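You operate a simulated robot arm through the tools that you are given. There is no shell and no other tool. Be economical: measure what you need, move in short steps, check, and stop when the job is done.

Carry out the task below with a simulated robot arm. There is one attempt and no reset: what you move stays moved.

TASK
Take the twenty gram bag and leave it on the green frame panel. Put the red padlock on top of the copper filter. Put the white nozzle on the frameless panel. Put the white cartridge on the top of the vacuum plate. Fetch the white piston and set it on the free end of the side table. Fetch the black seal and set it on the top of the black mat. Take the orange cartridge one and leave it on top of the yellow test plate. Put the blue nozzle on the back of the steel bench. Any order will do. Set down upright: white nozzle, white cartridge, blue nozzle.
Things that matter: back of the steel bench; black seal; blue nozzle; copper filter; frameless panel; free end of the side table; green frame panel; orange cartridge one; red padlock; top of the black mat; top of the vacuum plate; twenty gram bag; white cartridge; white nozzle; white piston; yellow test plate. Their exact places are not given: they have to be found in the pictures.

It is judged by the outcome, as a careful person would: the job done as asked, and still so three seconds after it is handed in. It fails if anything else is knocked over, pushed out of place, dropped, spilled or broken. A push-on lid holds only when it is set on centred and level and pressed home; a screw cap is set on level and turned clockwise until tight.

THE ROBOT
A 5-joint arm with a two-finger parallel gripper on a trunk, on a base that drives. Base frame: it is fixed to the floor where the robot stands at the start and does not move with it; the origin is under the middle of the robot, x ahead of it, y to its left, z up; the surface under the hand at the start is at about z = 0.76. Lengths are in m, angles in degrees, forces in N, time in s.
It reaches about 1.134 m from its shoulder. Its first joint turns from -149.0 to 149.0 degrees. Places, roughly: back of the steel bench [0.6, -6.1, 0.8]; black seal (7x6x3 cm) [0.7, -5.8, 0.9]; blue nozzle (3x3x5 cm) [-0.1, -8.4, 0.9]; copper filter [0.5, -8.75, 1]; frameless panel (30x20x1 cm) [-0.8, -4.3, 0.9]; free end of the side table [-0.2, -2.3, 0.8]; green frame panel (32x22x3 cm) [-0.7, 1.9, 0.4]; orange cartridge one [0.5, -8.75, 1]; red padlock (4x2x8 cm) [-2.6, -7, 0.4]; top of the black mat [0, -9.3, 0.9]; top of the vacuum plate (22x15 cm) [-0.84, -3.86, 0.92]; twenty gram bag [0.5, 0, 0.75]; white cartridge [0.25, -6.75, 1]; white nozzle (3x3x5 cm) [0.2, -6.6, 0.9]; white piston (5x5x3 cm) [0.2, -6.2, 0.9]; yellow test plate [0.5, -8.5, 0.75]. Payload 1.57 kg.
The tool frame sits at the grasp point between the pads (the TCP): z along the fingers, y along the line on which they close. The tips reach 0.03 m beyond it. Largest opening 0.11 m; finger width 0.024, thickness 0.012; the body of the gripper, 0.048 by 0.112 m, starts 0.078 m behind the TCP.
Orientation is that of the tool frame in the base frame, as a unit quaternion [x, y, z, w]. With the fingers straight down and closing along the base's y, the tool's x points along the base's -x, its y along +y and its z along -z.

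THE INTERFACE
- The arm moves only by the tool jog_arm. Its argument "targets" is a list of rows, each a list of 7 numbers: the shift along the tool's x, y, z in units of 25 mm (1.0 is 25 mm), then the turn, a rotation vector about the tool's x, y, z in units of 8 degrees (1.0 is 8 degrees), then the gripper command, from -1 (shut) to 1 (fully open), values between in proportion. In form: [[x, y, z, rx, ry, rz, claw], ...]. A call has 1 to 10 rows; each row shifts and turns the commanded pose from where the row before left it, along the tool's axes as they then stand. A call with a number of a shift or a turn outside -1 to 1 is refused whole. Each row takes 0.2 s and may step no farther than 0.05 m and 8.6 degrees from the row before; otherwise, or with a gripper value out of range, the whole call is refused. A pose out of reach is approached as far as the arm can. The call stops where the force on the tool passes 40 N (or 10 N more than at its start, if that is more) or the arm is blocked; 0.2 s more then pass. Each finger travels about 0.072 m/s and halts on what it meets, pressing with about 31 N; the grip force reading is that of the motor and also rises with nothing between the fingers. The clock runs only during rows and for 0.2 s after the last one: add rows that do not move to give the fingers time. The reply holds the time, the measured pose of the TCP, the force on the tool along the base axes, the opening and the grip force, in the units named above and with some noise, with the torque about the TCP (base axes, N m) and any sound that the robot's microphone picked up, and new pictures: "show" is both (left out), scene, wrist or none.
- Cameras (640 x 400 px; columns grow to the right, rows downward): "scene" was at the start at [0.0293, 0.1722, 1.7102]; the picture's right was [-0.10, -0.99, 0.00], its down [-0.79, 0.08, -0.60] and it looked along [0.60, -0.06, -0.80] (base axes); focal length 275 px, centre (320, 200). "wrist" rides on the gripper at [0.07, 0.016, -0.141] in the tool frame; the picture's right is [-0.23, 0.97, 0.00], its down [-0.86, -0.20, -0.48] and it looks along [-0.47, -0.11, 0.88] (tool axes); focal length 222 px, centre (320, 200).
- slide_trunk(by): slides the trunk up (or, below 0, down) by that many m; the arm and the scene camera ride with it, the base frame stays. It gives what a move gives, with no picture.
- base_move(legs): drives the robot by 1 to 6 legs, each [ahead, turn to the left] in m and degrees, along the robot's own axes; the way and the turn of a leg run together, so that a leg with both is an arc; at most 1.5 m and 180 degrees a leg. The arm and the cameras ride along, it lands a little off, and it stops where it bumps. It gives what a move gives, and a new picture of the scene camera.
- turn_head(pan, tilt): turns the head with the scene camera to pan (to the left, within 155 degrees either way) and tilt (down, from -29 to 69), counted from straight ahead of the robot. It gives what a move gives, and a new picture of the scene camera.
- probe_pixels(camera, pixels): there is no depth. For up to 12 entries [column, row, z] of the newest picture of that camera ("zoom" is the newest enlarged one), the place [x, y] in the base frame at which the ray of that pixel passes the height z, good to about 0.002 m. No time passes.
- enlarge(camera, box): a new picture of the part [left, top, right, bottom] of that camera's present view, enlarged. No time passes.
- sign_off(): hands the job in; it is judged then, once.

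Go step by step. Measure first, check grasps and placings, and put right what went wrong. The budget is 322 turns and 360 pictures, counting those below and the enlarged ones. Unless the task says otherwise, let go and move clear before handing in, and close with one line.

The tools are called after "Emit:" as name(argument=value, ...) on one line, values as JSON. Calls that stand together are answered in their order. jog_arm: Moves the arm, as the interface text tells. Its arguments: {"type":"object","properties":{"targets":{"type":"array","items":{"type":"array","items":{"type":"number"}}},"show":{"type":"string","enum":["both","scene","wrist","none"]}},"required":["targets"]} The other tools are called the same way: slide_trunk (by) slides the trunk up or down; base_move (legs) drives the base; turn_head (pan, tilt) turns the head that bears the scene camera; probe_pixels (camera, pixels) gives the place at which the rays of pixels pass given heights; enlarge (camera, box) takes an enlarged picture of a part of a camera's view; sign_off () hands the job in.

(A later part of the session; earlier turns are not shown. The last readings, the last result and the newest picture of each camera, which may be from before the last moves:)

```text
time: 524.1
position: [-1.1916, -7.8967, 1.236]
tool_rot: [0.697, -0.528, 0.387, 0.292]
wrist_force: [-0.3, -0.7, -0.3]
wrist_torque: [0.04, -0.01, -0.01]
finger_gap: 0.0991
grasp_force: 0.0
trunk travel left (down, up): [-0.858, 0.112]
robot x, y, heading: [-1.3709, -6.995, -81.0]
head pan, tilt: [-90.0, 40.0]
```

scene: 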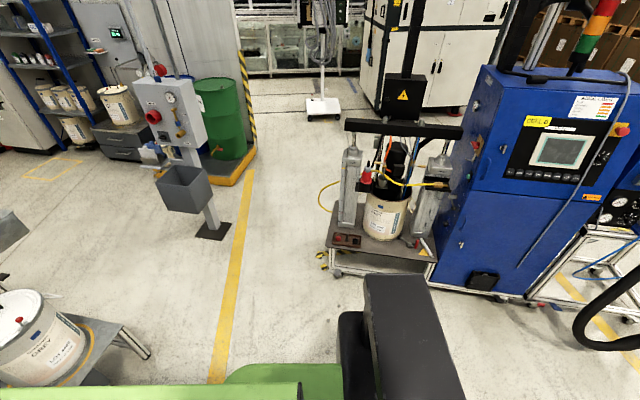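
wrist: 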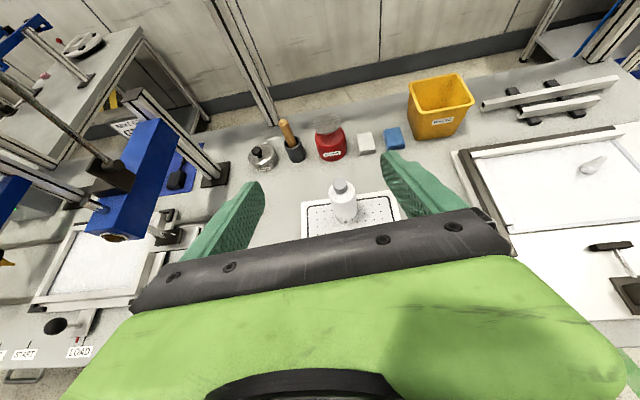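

The pump cart at (340-440,110-280) looks likely. Enlarging its platform to find the padlock.

Emit:
enlarge(camera="scene", box=[310, 110, 470, 290])

Emit:
probe_pixels(camera="scene", pixels=[[347, 240, 0.38], [330, 247, 0.36], [433, 285, 0.36], [345, 122, 1.1], [365, 175, 0.5], [350, 238, 0.4]])

```text
2.22 times, centred on (390, 200) of scene
```

zoom: 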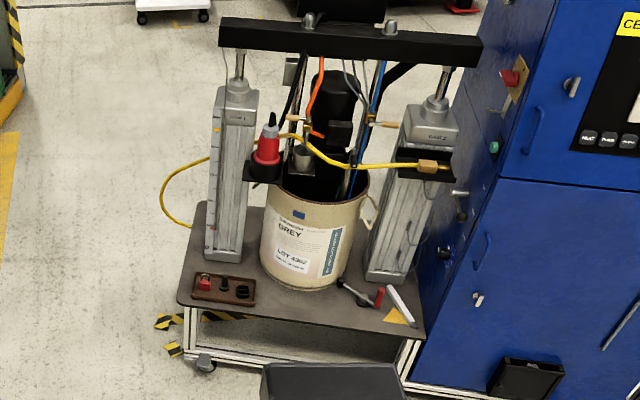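

```text
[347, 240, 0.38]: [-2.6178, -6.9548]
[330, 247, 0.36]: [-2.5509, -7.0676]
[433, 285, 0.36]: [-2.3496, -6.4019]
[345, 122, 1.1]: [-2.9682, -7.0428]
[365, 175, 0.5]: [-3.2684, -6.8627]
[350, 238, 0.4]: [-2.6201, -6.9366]
```

The padlock is a red item in a small brown tray on the cart's front-left platform corner, near (−2.6, −7.0). Turn to face it (heading 180°).

Emit:
base_move(legs=[[0, -99]])

Emit:
turn_head(pan=8, tilt=45)

Emit:
enlarge(camera="scene", box=[200, 80, 420, 260])

```text
time: 528.6
position: [-2.2835, -7.0376, 1.2372]
tool_rot: [-0.054, 0.873, -0.031, -0.483]
wrist_force: [0.0, -0.6, 0.5]
wrist_torque: [0.08, 0.04, -0.08]
finger_gap: 0.0991
grasp_force: 0.1
trunk travel left (down, up): [-0.858, 0.112]
robot x, y, heading: [-1.3709, -6.9764, -179.4]
head pan, tilt: [-90.0, 40.0]
```

scene: 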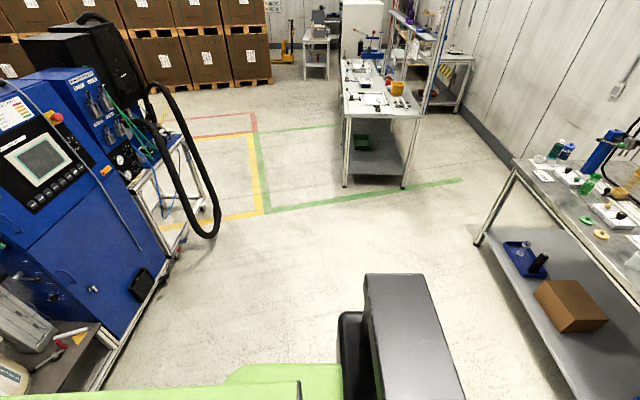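

```text
time: 530.4
position: [-2.2841, -7.036, 1.2361]
tool_rot: [-0.054, 0.873, -0.032, -0.484]
wrist_force: [0.2, 0.3, 0.5]
wrist_torque: [0.0, 0.01, 0.0]
finger_gap: 0.0989
grasp_force: 0.1
trunk travel left (down, up): [-0.858, 0.112]
robot x, y, heading: [-1.369, -6.9709, -179.4]
head pan, tilt: [8.0, 45.0]
```

scene: 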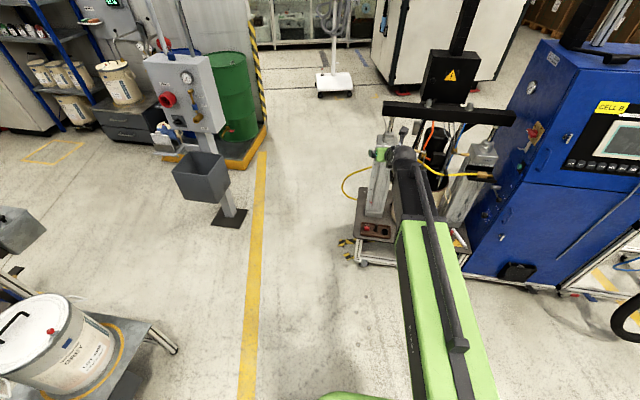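

```text
2.22 times, centred on (310, 170) of scene
```

zoom: 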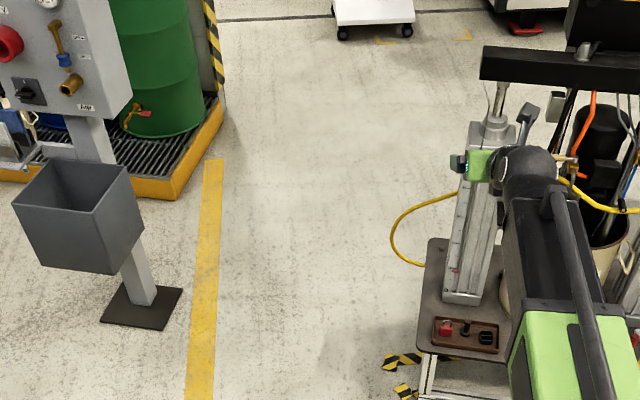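

Zooming in on the little tray at (375,228).

Emit:
enlarge(camera="scene", box=[340, 205, 404, 245])

Emit:
jog_arm(targets=[[0, 0, 0, 0, 0, 0, 0.8]], show="wrist")

Emit:
probe_pixels(camera="scene", pixels=[[367, 228, 0.4], [367, 228, 0.45], [354, 233, 0.4], [395, 237, 0.4], [360, 265, 0.35], [373, 215, 0.4]])

```text
10.00 times, centred on (372, 225) of scene
```

zoom: 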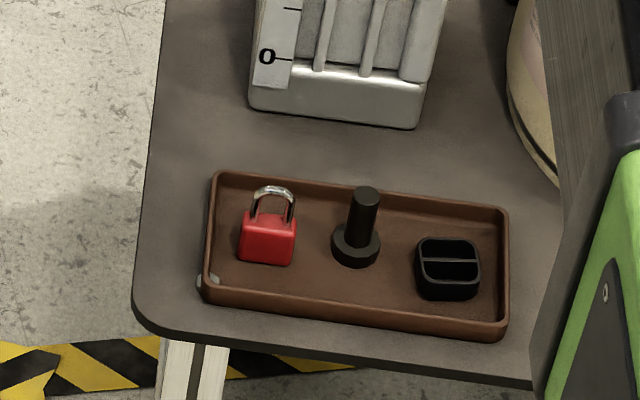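

```text
time: 530.8
position: [-2.2831, -7.0345, 1.2372]
tool_rot: [-0.054, 0.873, -0.032, -0.484]
wrist_force: [0.5, 0.7, -0.1]
wrist_torque: [-0.01, 0.02, -0.02]
finger_gap: 0.0991
grasp_force: 0.0
trunk travel left (down, up): [-0.858, 0.112]
robot x, y, heading: [-1.3677, -6.971, -179.5]
head pan, tilt: [8.0, 45.0]
```

wrist: 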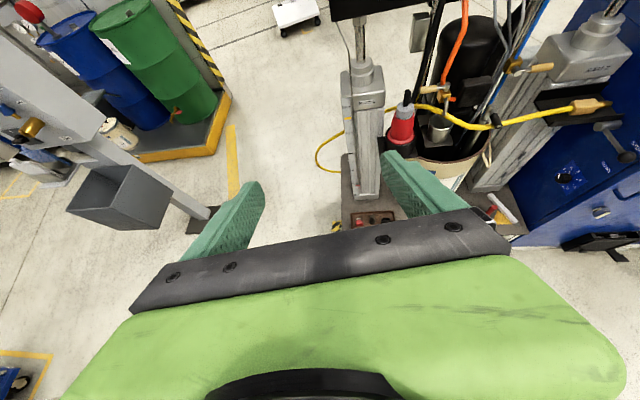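

```text
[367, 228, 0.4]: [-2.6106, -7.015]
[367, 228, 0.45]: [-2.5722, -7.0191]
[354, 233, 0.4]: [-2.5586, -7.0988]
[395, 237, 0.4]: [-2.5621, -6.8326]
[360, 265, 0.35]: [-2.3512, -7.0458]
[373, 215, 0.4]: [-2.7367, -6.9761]
```

The padlock stands in the tray near (−2.605, −7.015). Turn 1° right, drive ahead 0.22 m, then lower most of the way.

Emit:
base_move(legs=[[0, -1.0], [0.22, 0]])

Emit:
slide_trunk(by=-0.4)

Emit:
slide_trunk(by=-0.28)

Emit:
jog_arm(targets=[[0, 0, 0, 0, 0, 0, 0.25], [0, 0, 0, 0, 0, 0, 0.25]])

```text
time: 532.8
position: [-2.5064, -7.0175, 1.2366]
tool_rot: [-0.046, 0.874, -0.027, -0.482]
wrist_force: [0.0, -0.3, 0.2]
wrist_torque: [0.01, -0.01, -0.01]
finger_gap: 0.0992
grasp_force: 0.0
trunk travel left (down, up): [-0.858, 0.112]
robot x, y, heading: [-1.5865, -6.9688, 179.7]
head pan, tilt: [8.0, 45.0]
```

scene: 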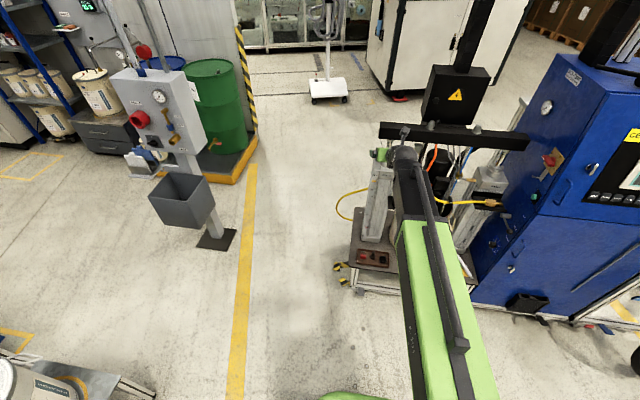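

```text
time: 536.6
position: [-2.5055, -7.0175, 0.8365]
tool_rot: [-0.047, 0.873, -0.027, -0.484]
wrist_force: [-0.4, 0.4, 0.3]
wrist_torque: [-0.01, 0.0, -0.02]
finger_gap: 0.0988
grasp_force: 0.1
trunk travel left (down, up): [-0.458, 0.512]
robot x, y, heading: [-1.5922, -6.9735, 179.6]
head pan, tilt: [8.0, 45.0]
```

```text
time: 539.5
position: [-2.5065, -7.0166, 0.556]
tool_rot: [-0.046, 0.873, -0.027, -0.485]
wrist_force: [0.7, 0.7, -0.1]
wrist_torque: [-0.01, 0.0, 0.02]
finger_gap: 0.0993
grasp_force: 0.1
trunk travel left (down, up): [-0.178, 0.792]
robot x, y, heading: [-1.5869, -6.9723, 179.8]
head pan, tilt: [8.0, 45.0]
```

```text
time: 540.1
position: [-2.5055, -7.0178, 0.5573]
tool_rot: [-0.047, 0.873, -0.028, -0.484]
wrist_force: [-0.3, -0.6, 0.4]
wrist_torque: [0.02, 0.01, -0.01]
finger_gap: 0.0688
grasp_force: 0.1
trunk travel left (down, up): [-0.178, 0.792]
robot x, y, heading: [-1.5914, -6.9688, 179.5]
head pan, tilt: [8.0, 45.0]
```

scene: 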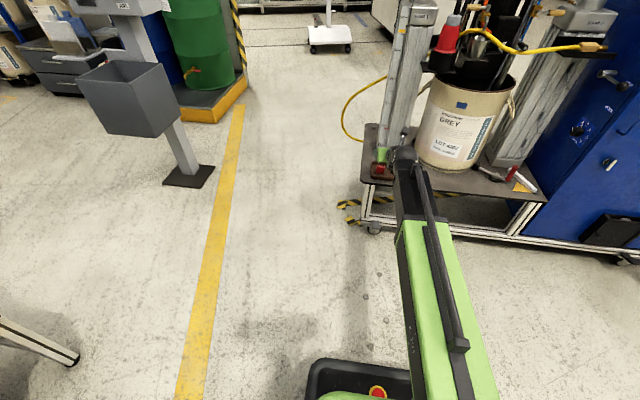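
wrist: 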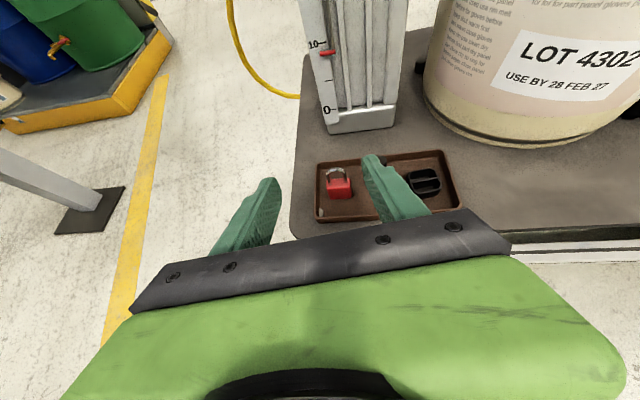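

The padlock is visible at (339,185) in the wrist view. Measuring.

Emit:
enlarge(camera="wrist", box=[300, 150, 380, 230])

Emit:
probe_pixels(camera="wrist", pixels=[[341, 199, 0.385], [338, 180, 0.43], [327, 181, 0.43], [350, 178, 0.43], [320, 217, 0.39], [456, 205, 0.39], [340, 133, 0.38]])

```text
5.00 times, centred on (340, 190) of wrist
```

zoom: 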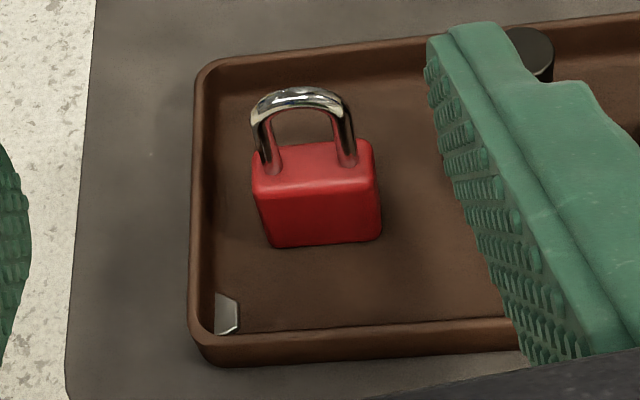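

```text
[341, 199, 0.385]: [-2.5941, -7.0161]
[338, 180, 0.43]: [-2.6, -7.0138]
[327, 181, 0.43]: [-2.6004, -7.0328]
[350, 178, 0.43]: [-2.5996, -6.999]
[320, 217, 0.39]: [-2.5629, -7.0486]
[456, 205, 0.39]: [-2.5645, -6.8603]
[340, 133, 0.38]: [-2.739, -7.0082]
```

Padlock body centre ≈ (−2.604, −7.015). Shift 1.35 cm right, advance 8.8 cm, then lower over it.

Emit:
jog_arm(targets=[[0.56, 0.27, 0.83, 0, 0, 0, 0.1], [0.56, 0.27, 0.83, 0, 0, 0, 0.1], [0.56, 0, 0.83, 0, 0, 0, 0.1], [0.28, 0, 0.41, 0, 0, 0, 0.1], [0, 0, 0, 0, 0, 0, 0.1]], show="none")

Emit:
slide_trunk(by=-0.08)

Emit:
jog_arm(targets=[[0, 0, 0, 0, 0, 0, 0.1]])

```text
time: 541.3
position: [-2.5939, -7.0142, 0.557]
tool_rot: [-0.046, 0.873, -0.027, -0.484]
wrist_force: [-0.1, -0.5, 0.1]
wrist_torque: [0.03, 0.01, 0.01]
finger_gap: 0.0606
grasp_force: 0.1
trunk travel left (down, up): [-0.178, 0.792]
robot x, y, heading: [-1.5909, -6.9698, 179.6]
head pan, tilt: [8.0, 45.0]
```

```text
time: 542.5
position: [-2.594, -7.0136, 0.4765]
tool_rot: [-0.047, 0.874, -0.028, -0.483]
wrist_force: [1.0, -0.2, 0.0]
wrist_torque: [0.01, 0.02, -0.02]
finger_gap: 0.0604
grasp_force: 0.1
trunk travel left (down, up): [-0.098, 0.872]
robot x, y, heading: [-1.5852, -6.9728, 179.5]
head pan, tilt: [8.0, 45.0]
```

```text
time: 542.9
position: [-2.5942, -7.0142, 0.4776]
tool_rot: [-0.046, 0.874, -0.027, -0.484]
wrist_force: [-1.3, 0.3, -0.1]
wrist_torque: [0.01, -0.01, -0.01]
finger_gap: 0.0603
grasp_force: 0.2
trunk travel left (down, up): [-0.098, 0.872]
robot x, y, heading: [-1.5856, -6.9689, 179.9]
head pan, tilt: [8.0, 45.0]
```

scene: 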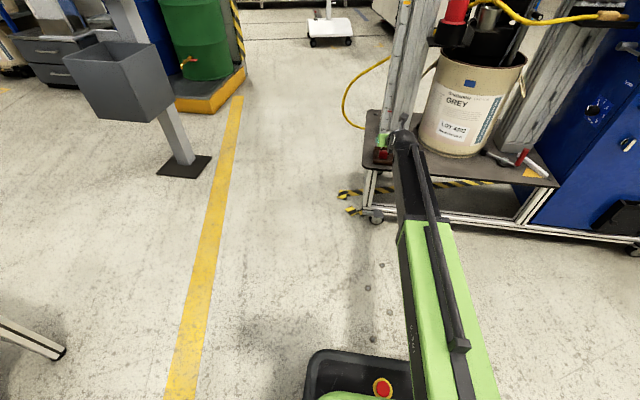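
wrist: 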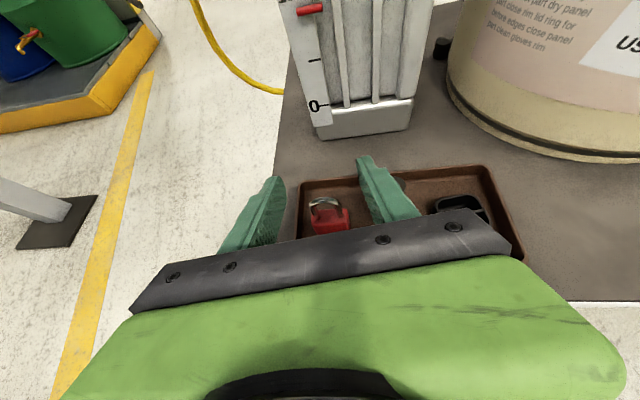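

Fingers straddle the padlock (330,215). Check centring before descending past the neighbouring plug.

Emit:
enlarge(camera="wrist", box=[270, 150, 430, 250])

Emit:
probe_pixels(camera="wrist", pixels=[[313, 212, 0.43], [348, 208, 0.43], [330, 205, 0.47]])

```text
4.00 times, centred on (350, 200) of wrist
```

zoom: 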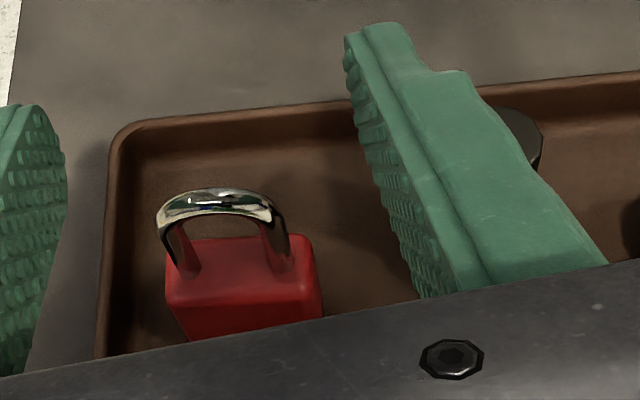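

```text
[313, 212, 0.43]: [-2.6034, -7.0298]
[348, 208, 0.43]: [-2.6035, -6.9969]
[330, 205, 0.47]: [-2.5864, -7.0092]
```

Centred within 2 mm. Narrow slightly, lower 4.5 cm, and close.

Emit:
jog_arm(targets=[[0, 0, 0, 0, 0, 0, -0.02], [0, 0, 0, 0, 0, 0, -0.02]], show="none")

Emit:
slide_trunk(by=-0.04)

Emit:
jog_arm(targets=[[0, 0, 0, 0, 0, 0, -0.02]], show="wrist")

Emit:
enlarge(camera="wrist", box=[250, 130, 410, 230])

```text
time: 543.5
position: [-2.5933, -7.0148, 0.4767]
tool_rot: [-0.047, 0.873, -0.028, -0.484]
wrist_force: [0.4, -0.2, -0.5]
wrist_torque: [-0.03, -0.03, 0.03]
finger_gap: 0.0543
grasp_force: 0.0
trunk travel left (down, up): [-0.098, 0.872]
robot x, y, heading: [-1.5893, -6.9721, 179.7]
head pan, tilt: [8.0, 45.0]
```

```text
time: 544.3
position: [-2.5933, -7.013, 0.4378]
tool_rot: [-0.046, 0.873, -0.027, -0.485]
wrist_force: [0.6, -0.1, 0.1]
wrist_torque: [-0.03, -0.02, 0.0]
finger_gap: 0.0539
grasp_force: 0.0
trunk travel left (down, up): [-0.058, 0.912]
robot x, y, heading: [-1.5919, -6.9702, 179.7]
head pan, tilt: [8.0, 45.0]
```

```text
time: 544.7
position: [-2.595, -7.014, 0.436]
tool_rot: [-0.047, 0.873, -0.028, -0.485]
wrist_force: [-0.2, -0.1, 0.2]
wrist_torque: [-0.01, 0.01, 0.0]
finger_gap: 0.054
grasp_force: 0.1
trunk travel left (down, up): [-0.058, 0.912]
robot x, y, heading: [-1.588, -6.9695, 179.6]
head pan, tilt: [8.0, 45.0]
```

wrist: 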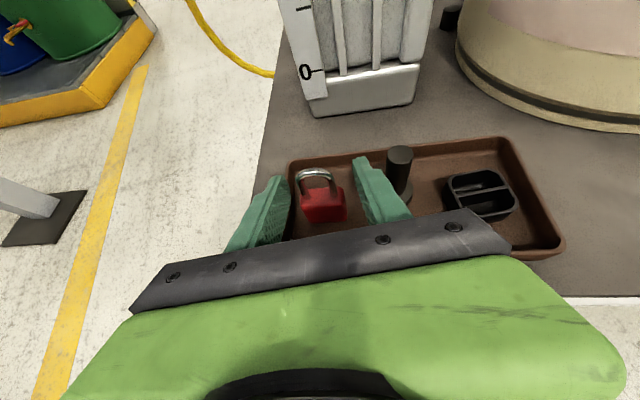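

```text
4.00 times, centred on (330, 180) of wrist
```

zoom: 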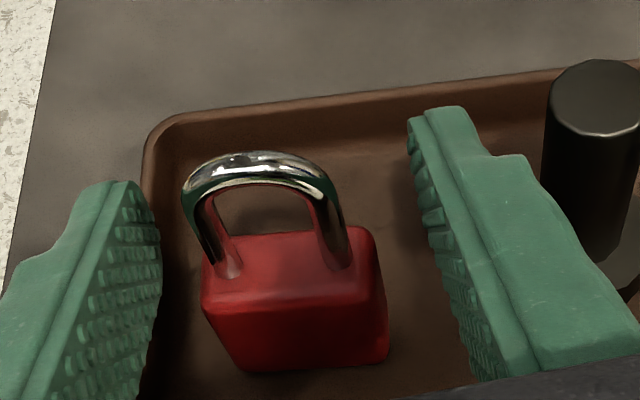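

Emit:
slide_trunk(by=-0.006)

Emit:
jog_arm(targets=[[0, 0, 0, 0, 0, 0, -0.5], [0, 0, 0, 0, 0, 0, -1], [0, 0, 0, 0, 0, 0, -1], [0, 0, 0, 0, 0, 0, -1]], show="wrist")

Emit:
enlarge(camera="wrist", box=[250, 130, 410, 230])

```text
time: 545.2
position: [-2.5943, -7.0145, 0.4307]
tool_rot: [-0.046, 0.873, -0.028, -0.485]
wrist_force: [0.0, 0.1, 0.3]
wrist_torque: [-0.03, 0.02, 0.01]
finger_gap: 0.0539
grasp_force: 0.1
trunk travel left (down, up): [-0.052, 0.918]
robot x, y, heading: [-1.5922, -6.9708, 179.6]
head pan, tilt: [8.0, 45.0]
```

```text
time: 546.2
position: [-2.5943, -7.0141, 0.4309]
tool_rot: [-0.047, 0.873, -0.028, -0.485]
wrist_force: [0.8, 0.2, -0.1]
wrist_torque: [0.03, 0.03, 0.03]
finger_gap: 0.0365
grasp_force: 30.7
trunk travel left (down, up): [-0.052, 0.918]
robot x, y, heading: [-1.5887, -6.9706, 180.0]
head pan, tilt: [8.0, 45.0]
```

wrist: 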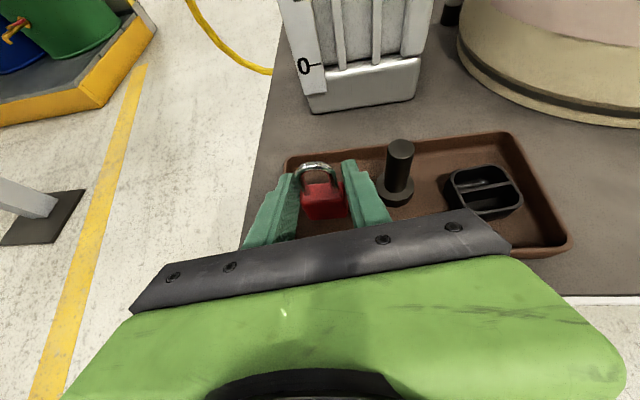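

```text
4.00 times, centred on (330, 180) of wrist
```

zoom: 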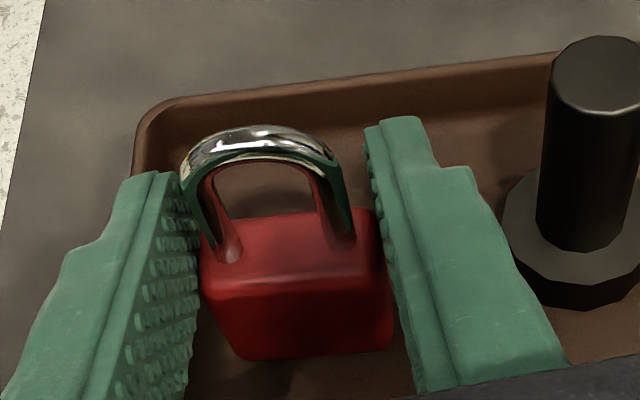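

Gripped at 3.65 cm. Lifting.

Emit:
slide_trunk(by=0.2)

Emit:
jog_arm(targets=[[0, 0, 0, 0, 0, 0, -1]], show="wrist")

Emit:
base_move(legs=[[-0.35, 0]])

Emit:
slide_trunk(by=0.4)

Emit:
slide_trunk(by=0.22)

```text
time: 548.4
position: [-2.5958, -7.0145, 0.631]
tool_rot: [-0.046, 0.873, -0.027, -0.485]
wrist_force: [-0.3, 0.3, -0.9]
wrist_torque: [0.0, 0.01, 0.03]
finger_gap: 0.0352
grasp_force: 31.4
trunk travel left (down, up): [-0.252, 0.718]
robot x, y, heading: [-1.589, -6.9685, 179.7]
head pan, tilt: [8.0, 45.0]
```

```text
time: 548.8
position: [-2.5939, -7.0129, 0.6306]
tool_rot: [-0.048, 0.873, -0.029, -0.484]
wrist_force: [-0.2, 0.0, -1.1]
wrist_torque: [0.0, -0.02, -0.02]
finger_gap: 0.035
grasp_force: 31.3
trunk travel left (down, up): [-0.252, 0.718]
robot x, y, heading: [-1.5862, -6.9714, 179.9]
head pan, tilt: [8.0, 45.0]
```

wrist: 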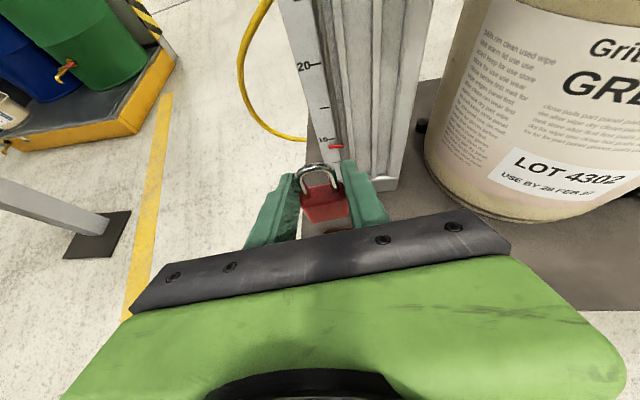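

```text
time: 551.1
position: [-2.2419, -7.0178, 0.6295]
tool_rot: [-0.048, 0.873, -0.028, -0.485]
wrist_force: [0.0, -0.9, -1.0]
wrist_torque: [-0.02, 0.01, -0.02]
finger_gap: 0.0349
grasp_force: 31.4
trunk travel left (down, up): [-0.252, 0.718]
robot x, y, heading: [-1.2395, -6.9745, 179.6]
head pan, tilt: [8.0, 45.0]
```

scene: 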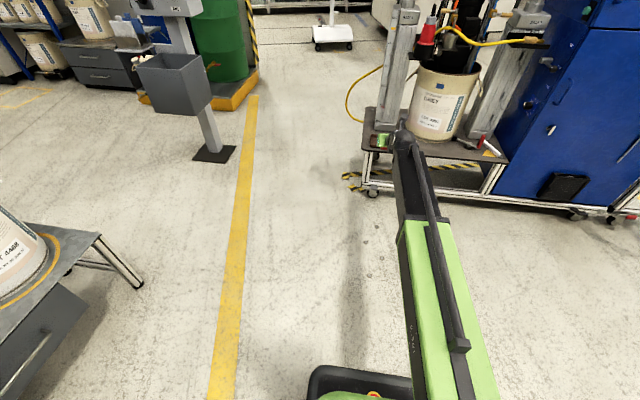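

```text
time: 554.9
position: [-2.2423, -7.017, 1.0306]
tool_rot: [-0.047, 0.873, -0.028, -0.484]
wrist_force: [0.5, 0.8, -1.4]
wrist_torque: [-0.01, 0.0, -0.03]
finger_gap: 0.0353
grasp_force: 31.1
trunk travel left (down, up): [-0.652, 0.318]
robot x, y, heading: [-1.2374, -6.9746, 179.8]
head pan, tilt: [8.0, 45.0]
```

```text
time: 557.2
position: [-2.2418, -7.0164, 1.2502]
tool_rot: [-0.048, 0.873, -0.028, -0.485]
wrist_force: [0.5, 1.0, -1.0]
wrist_torque: [-0.01, 0.03, -0.04]
finger_gap: 0.0351
grasp_force: 30.8
trunk travel left (down, up): [-0.872, 0.098]
robot x, y, heading: [-1.2385, -6.97, 179.5]
head pan, tilt: [8.0, 45.0]
```

Padlock held upright. To reach the filter I need to stand in the gap between benches facing the test bench, so I'll retract and back in: reverse legs to (0.2, −7.79), then rotate left.

Emit:
jog_arm(targets=[[-0.56, 0, -0.83, 0, 0, 0, -1], [-0.56, 0, -0.83, 0, 0, 0, -1], [-0.56, 0, -0.83, 0, 0, 0, -1], [-0.56, 0, -0.83, 0, 0, 0, -1], [0, 0, 0, 0, 0, 0, -1]], show="none")

Emit:
base_move(legs=[[-0.3, 0], [0, -62], [-0.93, 0], [0, 62]])

Emit:
turn_head(pan=150, tilt=45)

```text
time: 558.4
position: [-2.1431, -7.0062, 1.2496]
tool_rot: [-0.046, 0.874, -0.027, -0.483]
wrist_force: [0.6, 0.8, -0.9]
wrist_torque: [0.0, 0.0, -0.02]
finger_gap: 0.0352
grasp_force: 31.2
out of reach, approached as far as the arm can: row 4
trunk travel left (down, up): [-0.872, 0.098]
robot x, y, heading: [-1.2371, -6.972, 179.7]
head pan, tilt: [8.0, 45.0]
```

```text
time: 570.4
position: [-1.4063, -7.8325, 1.2517]
tool_rot: [-0.05, 0.873, -0.031, -0.485]
wrist_force: [0.4, 0.2, -1.1]
wrist_torque: [-0.02, -0.03, 0.05]
finger_gap: 0.035
grasp_force: 31.2
trunk travel left (down, up): [-0.872, 0.098]
robot x, y, heading: [-0.5056, -7.8246, 179.2]
head pan, tilt: [8.0, 45.0]
```

scene: 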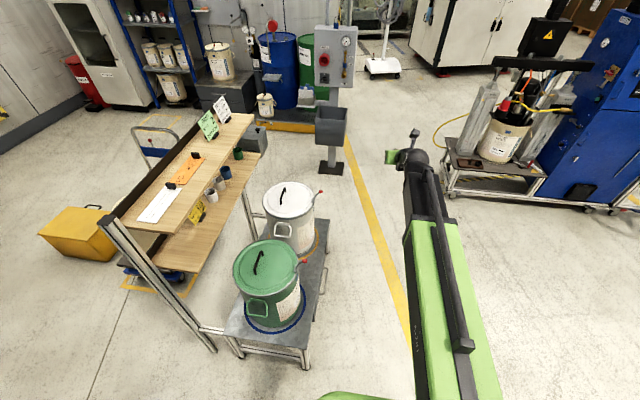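

```text
time: 572.7
position: [-1.4106, -7.8341, 1.2506]
tool_rot: [-0.05, 0.874, -0.029, -0.483]
wrist_force: [-0.5, -0.6, -1.0]
wrist_torque: [-0.01, -0.01, -0.03]
finger_gap: 0.0351
grasp_force: 30.8
trunk travel left (down, up): [-0.872, 0.098]
robot x, y, heading: [-0.5037, -7.8196, 179.4]
head pan, tilt: [150.0, 45.0]
```

scene: 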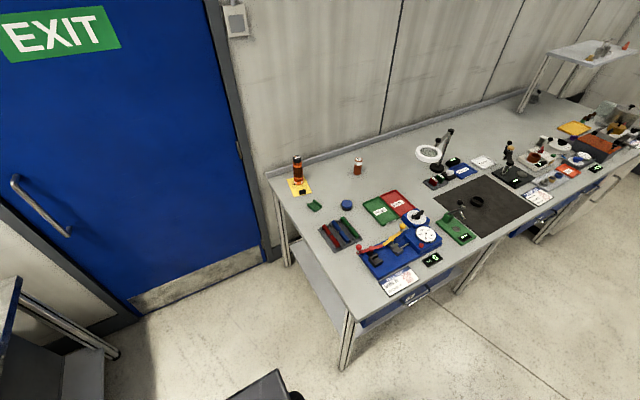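

Path behind is clear. Back up 0.70 m with a slight correction, and re-measure the copper filter (358,166) first.

Emit:
enlarge(camera="scene", box=[330, 140, 394, 190])

Emit:
base_move(legs=[[0, 3.0], [-0.68, 0]])

```text
8.00 times, centred on (362, 165) of scene
```

zoom: 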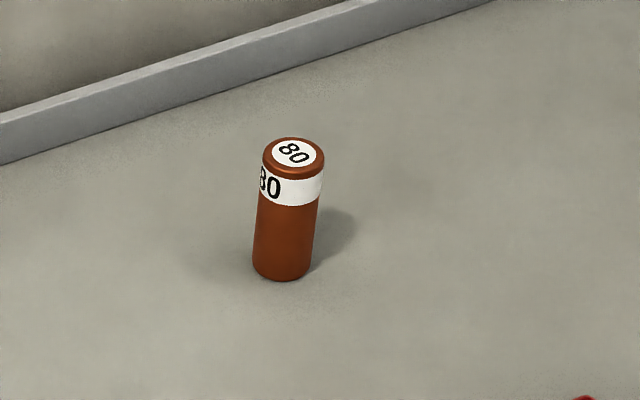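

```text
time: 576.8
position: [-0.7292, -7.8544, 1.2512]
tool_rot: [-0.071, 0.872, -0.041, -0.483]
wrist_force: [-1.3, -0.5, -0.9]
wrist_torque: [-0.01, -0.02, 0.04]
finger_gap: 0.0352
grasp_force: 30.9
trunk travel left (down, up): [-0.872, 0.098]
robot x, y, heading: [0.1728, -7.7882, -177.5]
head pan, tilt: [150.0, 45.0]
```

scene: 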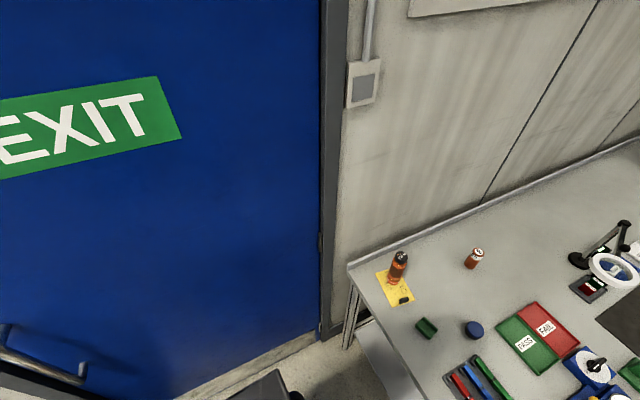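

In position. Rotate left 104° toward the filter.

Emit:
base_move(legs=[[0, 104]])

Emit:
turn_head(pan=10, tilt=45)

Emit:
jog_arm(targets=[[0, 0, 0, 0, 0, 0, -1]], show="wrist")

```text
time: 581.6
position: [0.4504, -8.6549, 1.2502]
tool_rot: [0.73, -0.481, 0.405, 0.266]
wrist_force: [0.9, 0.3, -1.9]
wrist_torque: [-0.01, 0.02, -0.02]
finger_gap: 0.035
grasp_force: 30.7
trunk travel left (down, up): [-0.872, 0.098]
robot x, y, heading: [0.2092, -7.7839, -74.0]
head pan, tilt: [150.0, 45.0]
```

scene: 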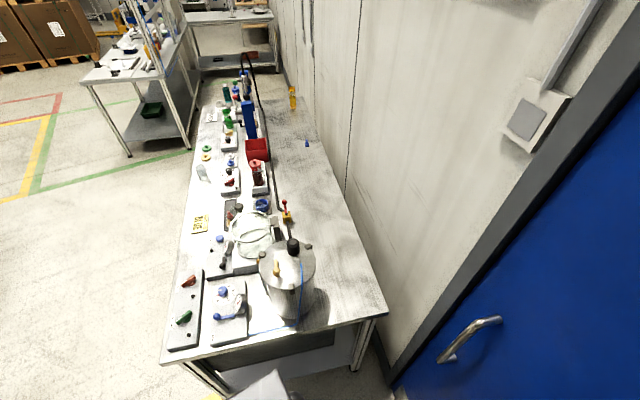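

```text
time: 583.8
position: [0.4508, -8.6561, 1.2497]
tool_rot: [0.731, -0.48, 0.406, 0.264]
wrist_force: [0.4, -0.4, -0.6]
wrist_torque: [-0.02, -0.01, 0.0]
finger_gap: 0.0353
grasp_force: 31.0
trunk travel left (down, up): [-0.872, 0.098]
robot x, y, heading: [0.2049, -7.7804, -74.4]
head pan, tilt: [10.0, 45.0]
```

scene: 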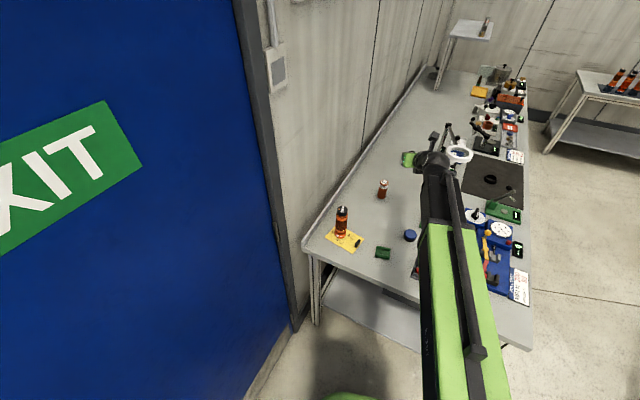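

```text
time: 584.2
position: [0.4503, -8.6566, 1.251]
tool_rot: [0.731, -0.481, 0.405, 0.264]
wrist_force: [-0.1, -0.6, -1.7]
wrist_torque: [0.02, 0.01, 0.01]
finger_gap: 0.0355
grasp_force: 30.7
trunk travel left (down, up): [-0.872, 0.098]
robot x, y, heading: [0.2081, -7.7885, -74.2]
head pan, tilt: [10.0, 45.0]
```

wrist: 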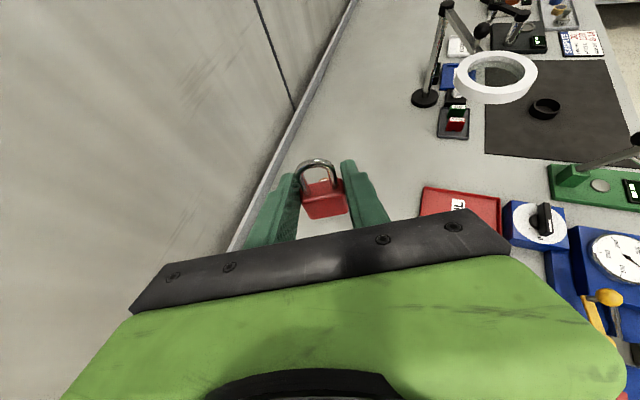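

The filter is at (382,188) in the scene view. Precisely measuring it.

Emit:
enlarge(camera="scene", box=[350, 165, 414, 215])

```text
8.00 times, centred on (382, 190) of scene
```

zoom: 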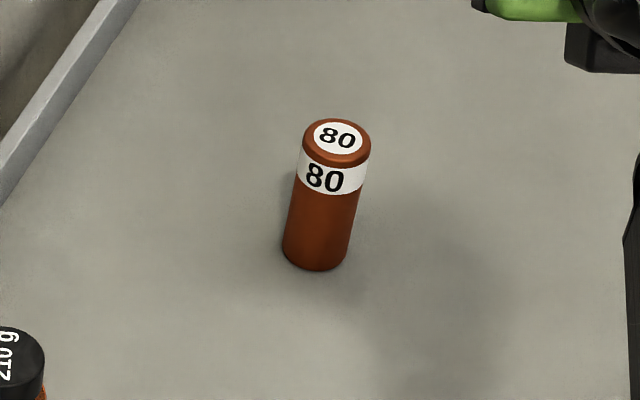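

Emit:
probe_pixels(camera="zoom", pixels=[[337, 140, 0.92], [337, 140, 0.935], [337, 140, 0.95], [317, 250, 0.853], [304, 140, 0.94], [371, 145, 0.94], [337, 118, 0.94], [337, 165, 0.94]])

```text
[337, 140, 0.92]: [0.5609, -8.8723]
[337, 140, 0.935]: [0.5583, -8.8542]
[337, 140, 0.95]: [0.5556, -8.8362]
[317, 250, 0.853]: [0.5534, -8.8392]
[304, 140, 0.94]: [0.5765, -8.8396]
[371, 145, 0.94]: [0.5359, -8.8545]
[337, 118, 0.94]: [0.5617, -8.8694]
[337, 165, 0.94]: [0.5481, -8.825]
```

Filter: ø ≈ 4.3 cm, axis (0.554, −8.838), top z ≈ 0.948. Turn 1.25° left and extend 19.8 cm.

Emit:
base_move(legs=[[0, 1.25]])

Emit:
jog_arm(targets=[[0.56, 0, 0.83, 0, 0, 0, -1], [0.56, 0, 0.83, 0, 0, 0, -1], [0.56, 0, 0.83, 0, 0, 0, -1], [0.56, 0, 0.83, 0, 0, 0, -1], [0.56, 0, 0.83, 0, 0, 0, -1], [0.56, 0, 0.83, 0, 0, 0, -1], [0.56, 0, 0.83, 0, 0, 0, -1], [0, 0, 0, 0, 0, 0, -1]], show="none")

Emit:
turn_head(pan=10, tilt=44)

```text
time: 585.0
position: [0.4709, -8.6509, 1.2499]
tool_rot: [0.737, -0.472, 0.409, 0.26]
wrist_force: [-0.5, -0.3, -0.3]
wrist_torque: [0.02, 0.03, -0.03]
finger_gap: 0.0353
grasp_force: 30.7
trunk travel left (down, up): [-0.872, 0.098]
robot x, y, heading: [0.2066, -7.7869, -73.4]
head pan, tilt: [10.0, 45.0]
```

scene: 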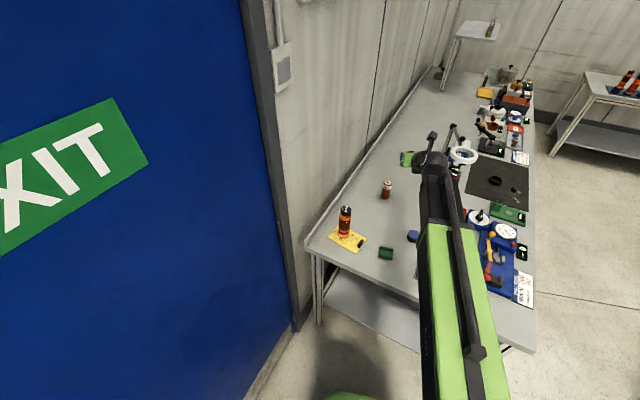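

```text
time: 586.8
position: [0.5437, -8.8105, 1.2505]
tool_rot: [0.736, -0.472, 0.41, 0.261]
wrist_force: [0.9, 0.7, -1.1]
wrist_torque: [-0.01, 0.01, 0.0]
finger_gap: 0.035
grasp_force: 30.6
out of reach, approached as far as the arm can: row 4
trunk travel left (down, up): [-0.872, 0.098]
robot x, y, heading: [0.2082, -7.7832, -73.4]
head pan, tilt: [10.0, 45.0]
```

```text
time: 587.4
position: [0.5438, -8.81, 1.2507]
tool_rot: [0.736, -0.472, 0.409, 0.261]
wrist_force: [0.3, 0.6, -0.9]
wrist_torque: [0.0, 0.0, 0.0]
finger_gap: 0.035
grasp_force: 30.9
trunk travel left (down, up): [-0.872, 0.098]
robot x, y, heading: [0.2117, -7.7832, -73.3]
head pan, tilt: [10.0, 44.0]
```

scene: 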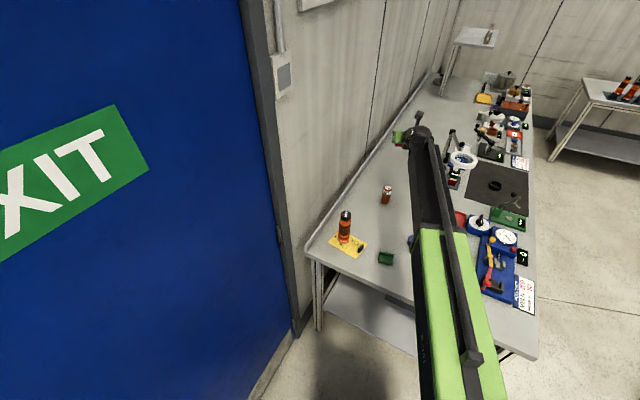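

Need 2 cm more forward; then lower to z ≈ 1.04 and inspect.

Emit:
jog_arm(targets=[[0.44, 0.08, 0.65, 0, 0, 0, -1], [0, 0, 0, 0, 0, 0, -1]], show="none")

Emit:
slide_trunk(by=-0.2)

Emit:
jog_arm(targets=[[0, 0, 0, 0, 0, 0, -1]])

Emit:
enlarge(camera="wrist", box=[240, 120, 400, 250])

```text
time: 588.0
position: [0.5492, -8.8292, 1.2512]
tool_rot: [0.736, -0.473, 0.409, 0.261]
wrist_force: [0.0, 1.6, -1.1]
wrist_torque: [-0.01, 0.0, -0.01]
finger_gap: 0.0354
grasp_force: 31.0
trunk travel left (down, up): [-0.872, 0.098]
robot x, y, heading: [0.2085, -7.7859, -72.9]
head pan, tilt: [10.0, 44.0]
```

```text
time: 590.2
position: [0.5507, -8.83, 1.0497]
tool_rot: [0.736, -0.472, 0.41, 0.26]
wrist_force: [0.0, -0.3, -0.6]
wrist_torque: [0.03, -0.01, -0.02]
finger_gap: 0.0352
grasp_force: 31.1
trunk travel left (down, up): [-0.672, 0.298]
robot x, y, heading: [0.2097, -7.7852, -73.3]
head pan, tilt: [10.0, 44.0]
```

```text
time: 590.6
position: [0.5512, -8.83, 1.0504]
tool_rot: [0.736, -0.472, 0.409, 0.26]
wrist_force: [0.5, 0.5, -0.1]
wrist_torque: [0.03, -0.02, 0.0]
finger_gap: 0.0351
grasp_force: 31.2
trunk travel left (down, up): [-0.672, 0.298]
robot x, y, heading: [0.2097, -7.7843, -73.3]
head pan, tilt: [10.0, 44.0]
```

scene: 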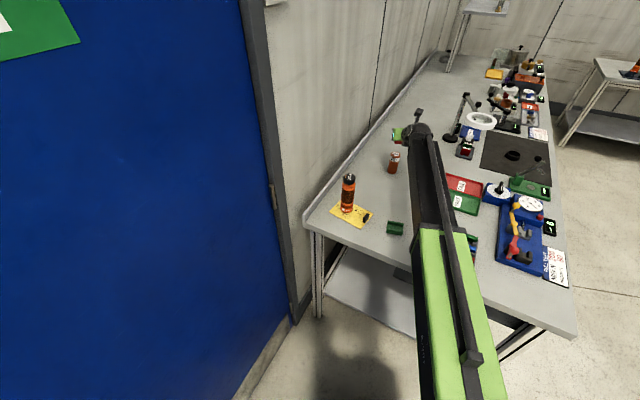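
wrist: 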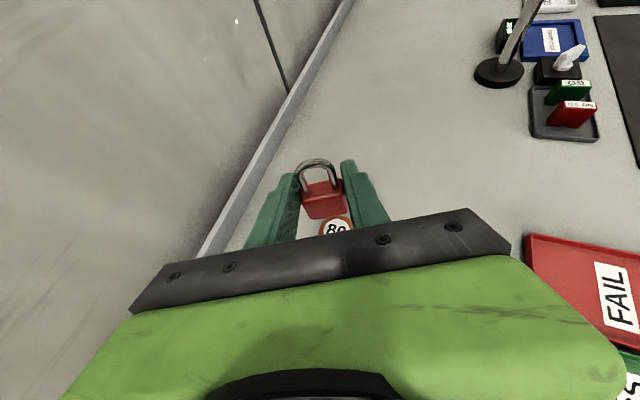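

```text
3.08 times, centred on (320, 185) of wrist
```

zoom: 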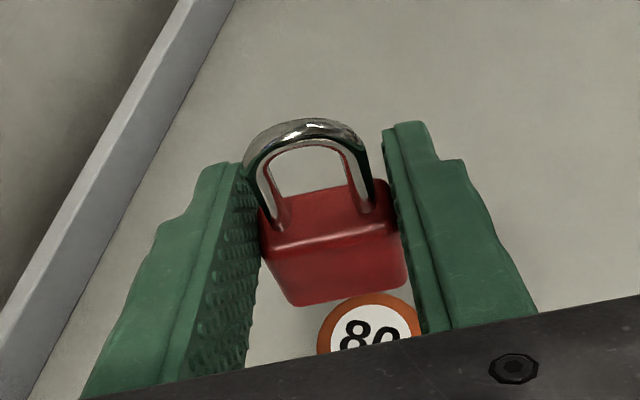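

The "80" disc appears right below the padlock. Verify filter position relative to the hand, and padlock attitude from the scene view.

Emit:
probe_pixels(camera="wrist", pixels=[[336, 232, 0.948], [321, 229, 0.948], [353, 225, 0.948], [335, 216, 0.948]])

Emit:
enlarge(camera="scene", box=[370, 100, 450, 180])

```text
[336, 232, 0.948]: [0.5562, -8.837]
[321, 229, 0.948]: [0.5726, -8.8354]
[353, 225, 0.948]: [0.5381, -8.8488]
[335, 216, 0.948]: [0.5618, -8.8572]
```

```text
5.00 times, centred on (410, 140) of scene
```

zoom: 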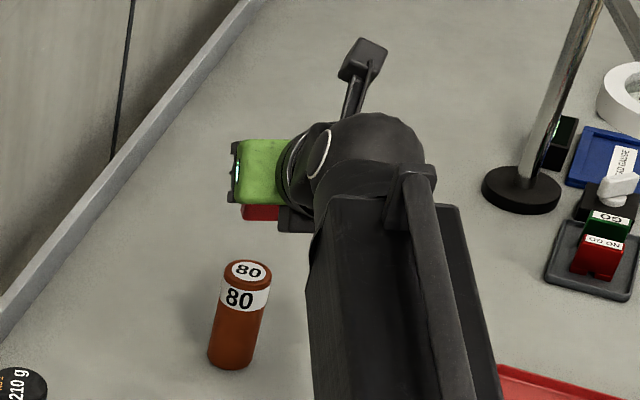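

Emit:
probe_pixels(camera="wrist", pixels=[[326, 217, 1.007], [328, 201, 1.05], [313, 218, 1.007], [341, 212, 1.007], [319, 194, 1.05]])

```text
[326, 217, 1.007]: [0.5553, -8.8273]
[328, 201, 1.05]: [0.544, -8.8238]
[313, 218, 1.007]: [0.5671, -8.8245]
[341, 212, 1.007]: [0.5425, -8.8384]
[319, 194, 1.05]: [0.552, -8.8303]
```

Padlock base is within ~5 mm of the filter axis; nudge 4 mm right, then lower to just above.

Emit:
jog_arm(targets=[[0, 0.17, 0, 0, 0, 0, -1], [0, 0, 0, 0, 0, 0, -1]], show="none")

Emit:
slide_trunk(by=-0.045)

Emit:
jog_arm(targets=[[0, 0, 0, 0, 0, 0, -1]])

Emit:
enlarge(camera="wrist", box=[240, 120, 400, 250])

Emit:
enlarge(camera="scene", box=[370, 100, 450, 180])

```text
time: 591.2
position: [0.5462, -8.8313, 1.0506]
tool_rot: [0.736, -0.473, 0.409, 0.26]
wrist_force: [-0.8, 1.2, -1.0]
wrist_torque: [0.06, -0.01, 0.01]
finger_gap: 0.0355
grasp_force: 31.3
trunk travel left (down, up): [-0.672, 0.298]
robot x, y, heading: [0.2063, -7.784, -73.5]
head pan, tilt: [10.0, 44.0]
```

```text
time: 592.0
position: [0.5463, -8.8324, 1.0057]
tool_rot: [0.737, -0.472, 0.409, 0.26]
wrist_force: [-0.5, 0.2, -0.4]
wrist_torque: [0.0, 0.0, -0.05]
finger_gap: 0.0351
grasp_force: 30.4
trunk travel left (down, up): [-0.627, 0.343]
robot x, y, heading: [0.2058, -7.7833, -73.3]
head pan, tilt: [10.0, 44.0]
```

```text
time: 592.4
position: [0.5459, -8.8308, 1.0052]
tool_rot: [0.736, -0.472, 0.409, 0.261]
wrist_force: [0.1, -0.3, -1.5]
wrist_torque: [0.02, 0.03, 0.02]
finger_gap: 0.0353
grasp_force: 31.0
trunk travel left (down, up): [-0.627, 0.343]
robot x, y, heading: [0.2103, -7.785, -73.3]
head pan, tilt: [10.0, 44.0]
```

scene: 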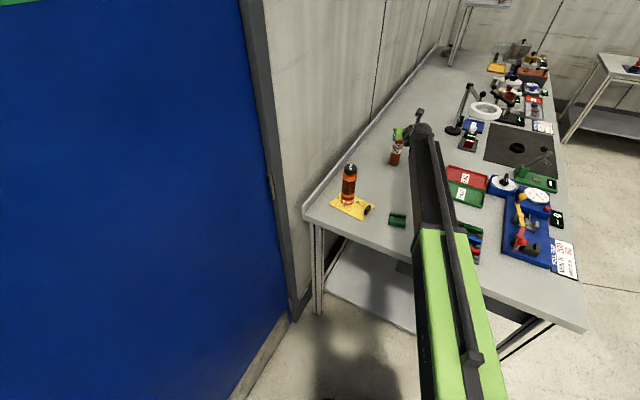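
wrist: 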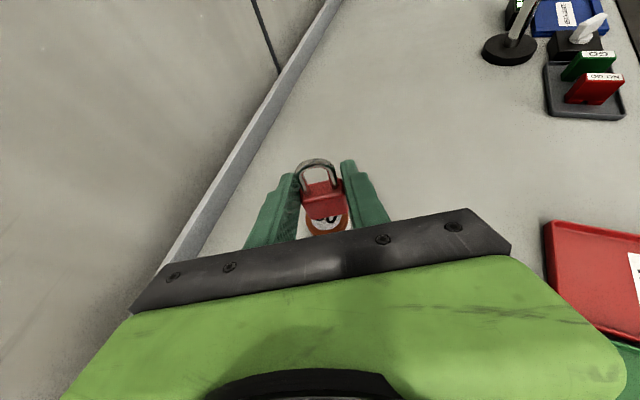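

```text
3.08 times, centred on (320, 185) of wrist
```

zoom: 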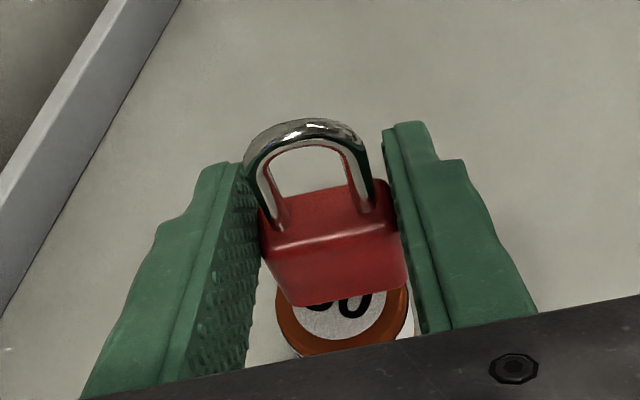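

```text
5.00 times, centred on (410, 140) of scene
```

zoom: 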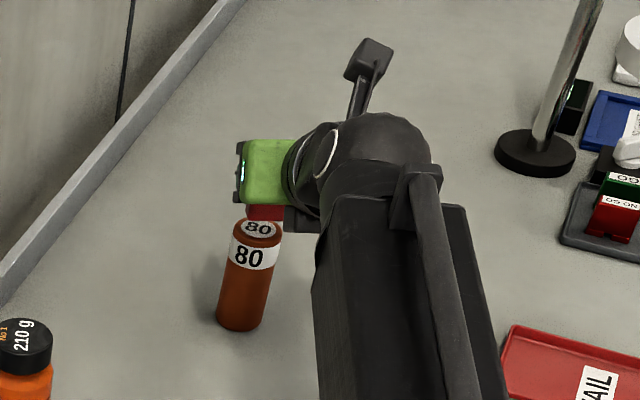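

Check final centring by probing disc edges (z 0.948) and padlock's front-bottom edge (z ≈ 0.962).

Emit:
probe_pixels(camera="wrist", pixels=[[305.7, 217, 0.948], [349.2, 217, 0.948], [328, 235.3, 0.948], [311.5, 218.5, 0.962], [341.5, 214, 0.962], [326.5, 217.5, 0.962]])

```text
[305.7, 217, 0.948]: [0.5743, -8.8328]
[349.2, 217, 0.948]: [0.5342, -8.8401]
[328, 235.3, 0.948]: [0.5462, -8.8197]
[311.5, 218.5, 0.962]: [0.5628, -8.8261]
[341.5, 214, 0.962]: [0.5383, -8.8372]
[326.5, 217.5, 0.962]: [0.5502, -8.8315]
```

Centred within 3 mm. Lower gently to contact.

Emit:
slide_trunk(by=-0.009)

Emit:
slide_trunk(by=-0.003)

Emit:
slide_trunk(by=-0.003)

```text
time: 593.0
position: [0.5464, -8.8317, 0.9951]
tool_rot: [0.737, -0.472, 0.408, 0.26]
wrist_force: [-1.2, -0.9, -0.4]
wrist_torque: [-0.01, 0.03, 0.02]
finger_gap: 0.0352
grasp_force: 31.2
trunk travel left (down, up): [-0.618, 0.352]
robot x, y, heading: [0.2086, -7.7865, -73.1]
head pan, tilt: [10.0, 44.0]
```

```text
time: 593.5
position: [0.5459, -8.8316, 0.9948]
tool_rot: [0.736, -0.472, 0.409, 0.26]
wrist_force: [0.2, -1.2, 2.6]
wrist_torque: [-0.1, -0.01, 0.0]
finger_gap: 0.0351
grasp_force: 31.0
trunk travel left (down, up): [-0.615, 0.355]
robot x, y, heading: [0.2091, -7.7856, -73.5]
head pan, tilt: [10.0, 44.0]
```

```text
time: 594.1
position: [0.5465, -8.8311, 0.9928]
tool_rot: [0.735, -0.471, 0.411, 0.261]
wrist_force: [1.5, -6.1, 22.8]
wrist_torque: [-0.51, -0.16, -0.02]
finger_gap: 0.0351
grasp_force: 30.8
trunk travel left (down, up): [-0.612, 0.358]
robot x, y, heading: [0.211, -7.7881, -73.4]
head pan, tilt: [10.0, 44.0]
```

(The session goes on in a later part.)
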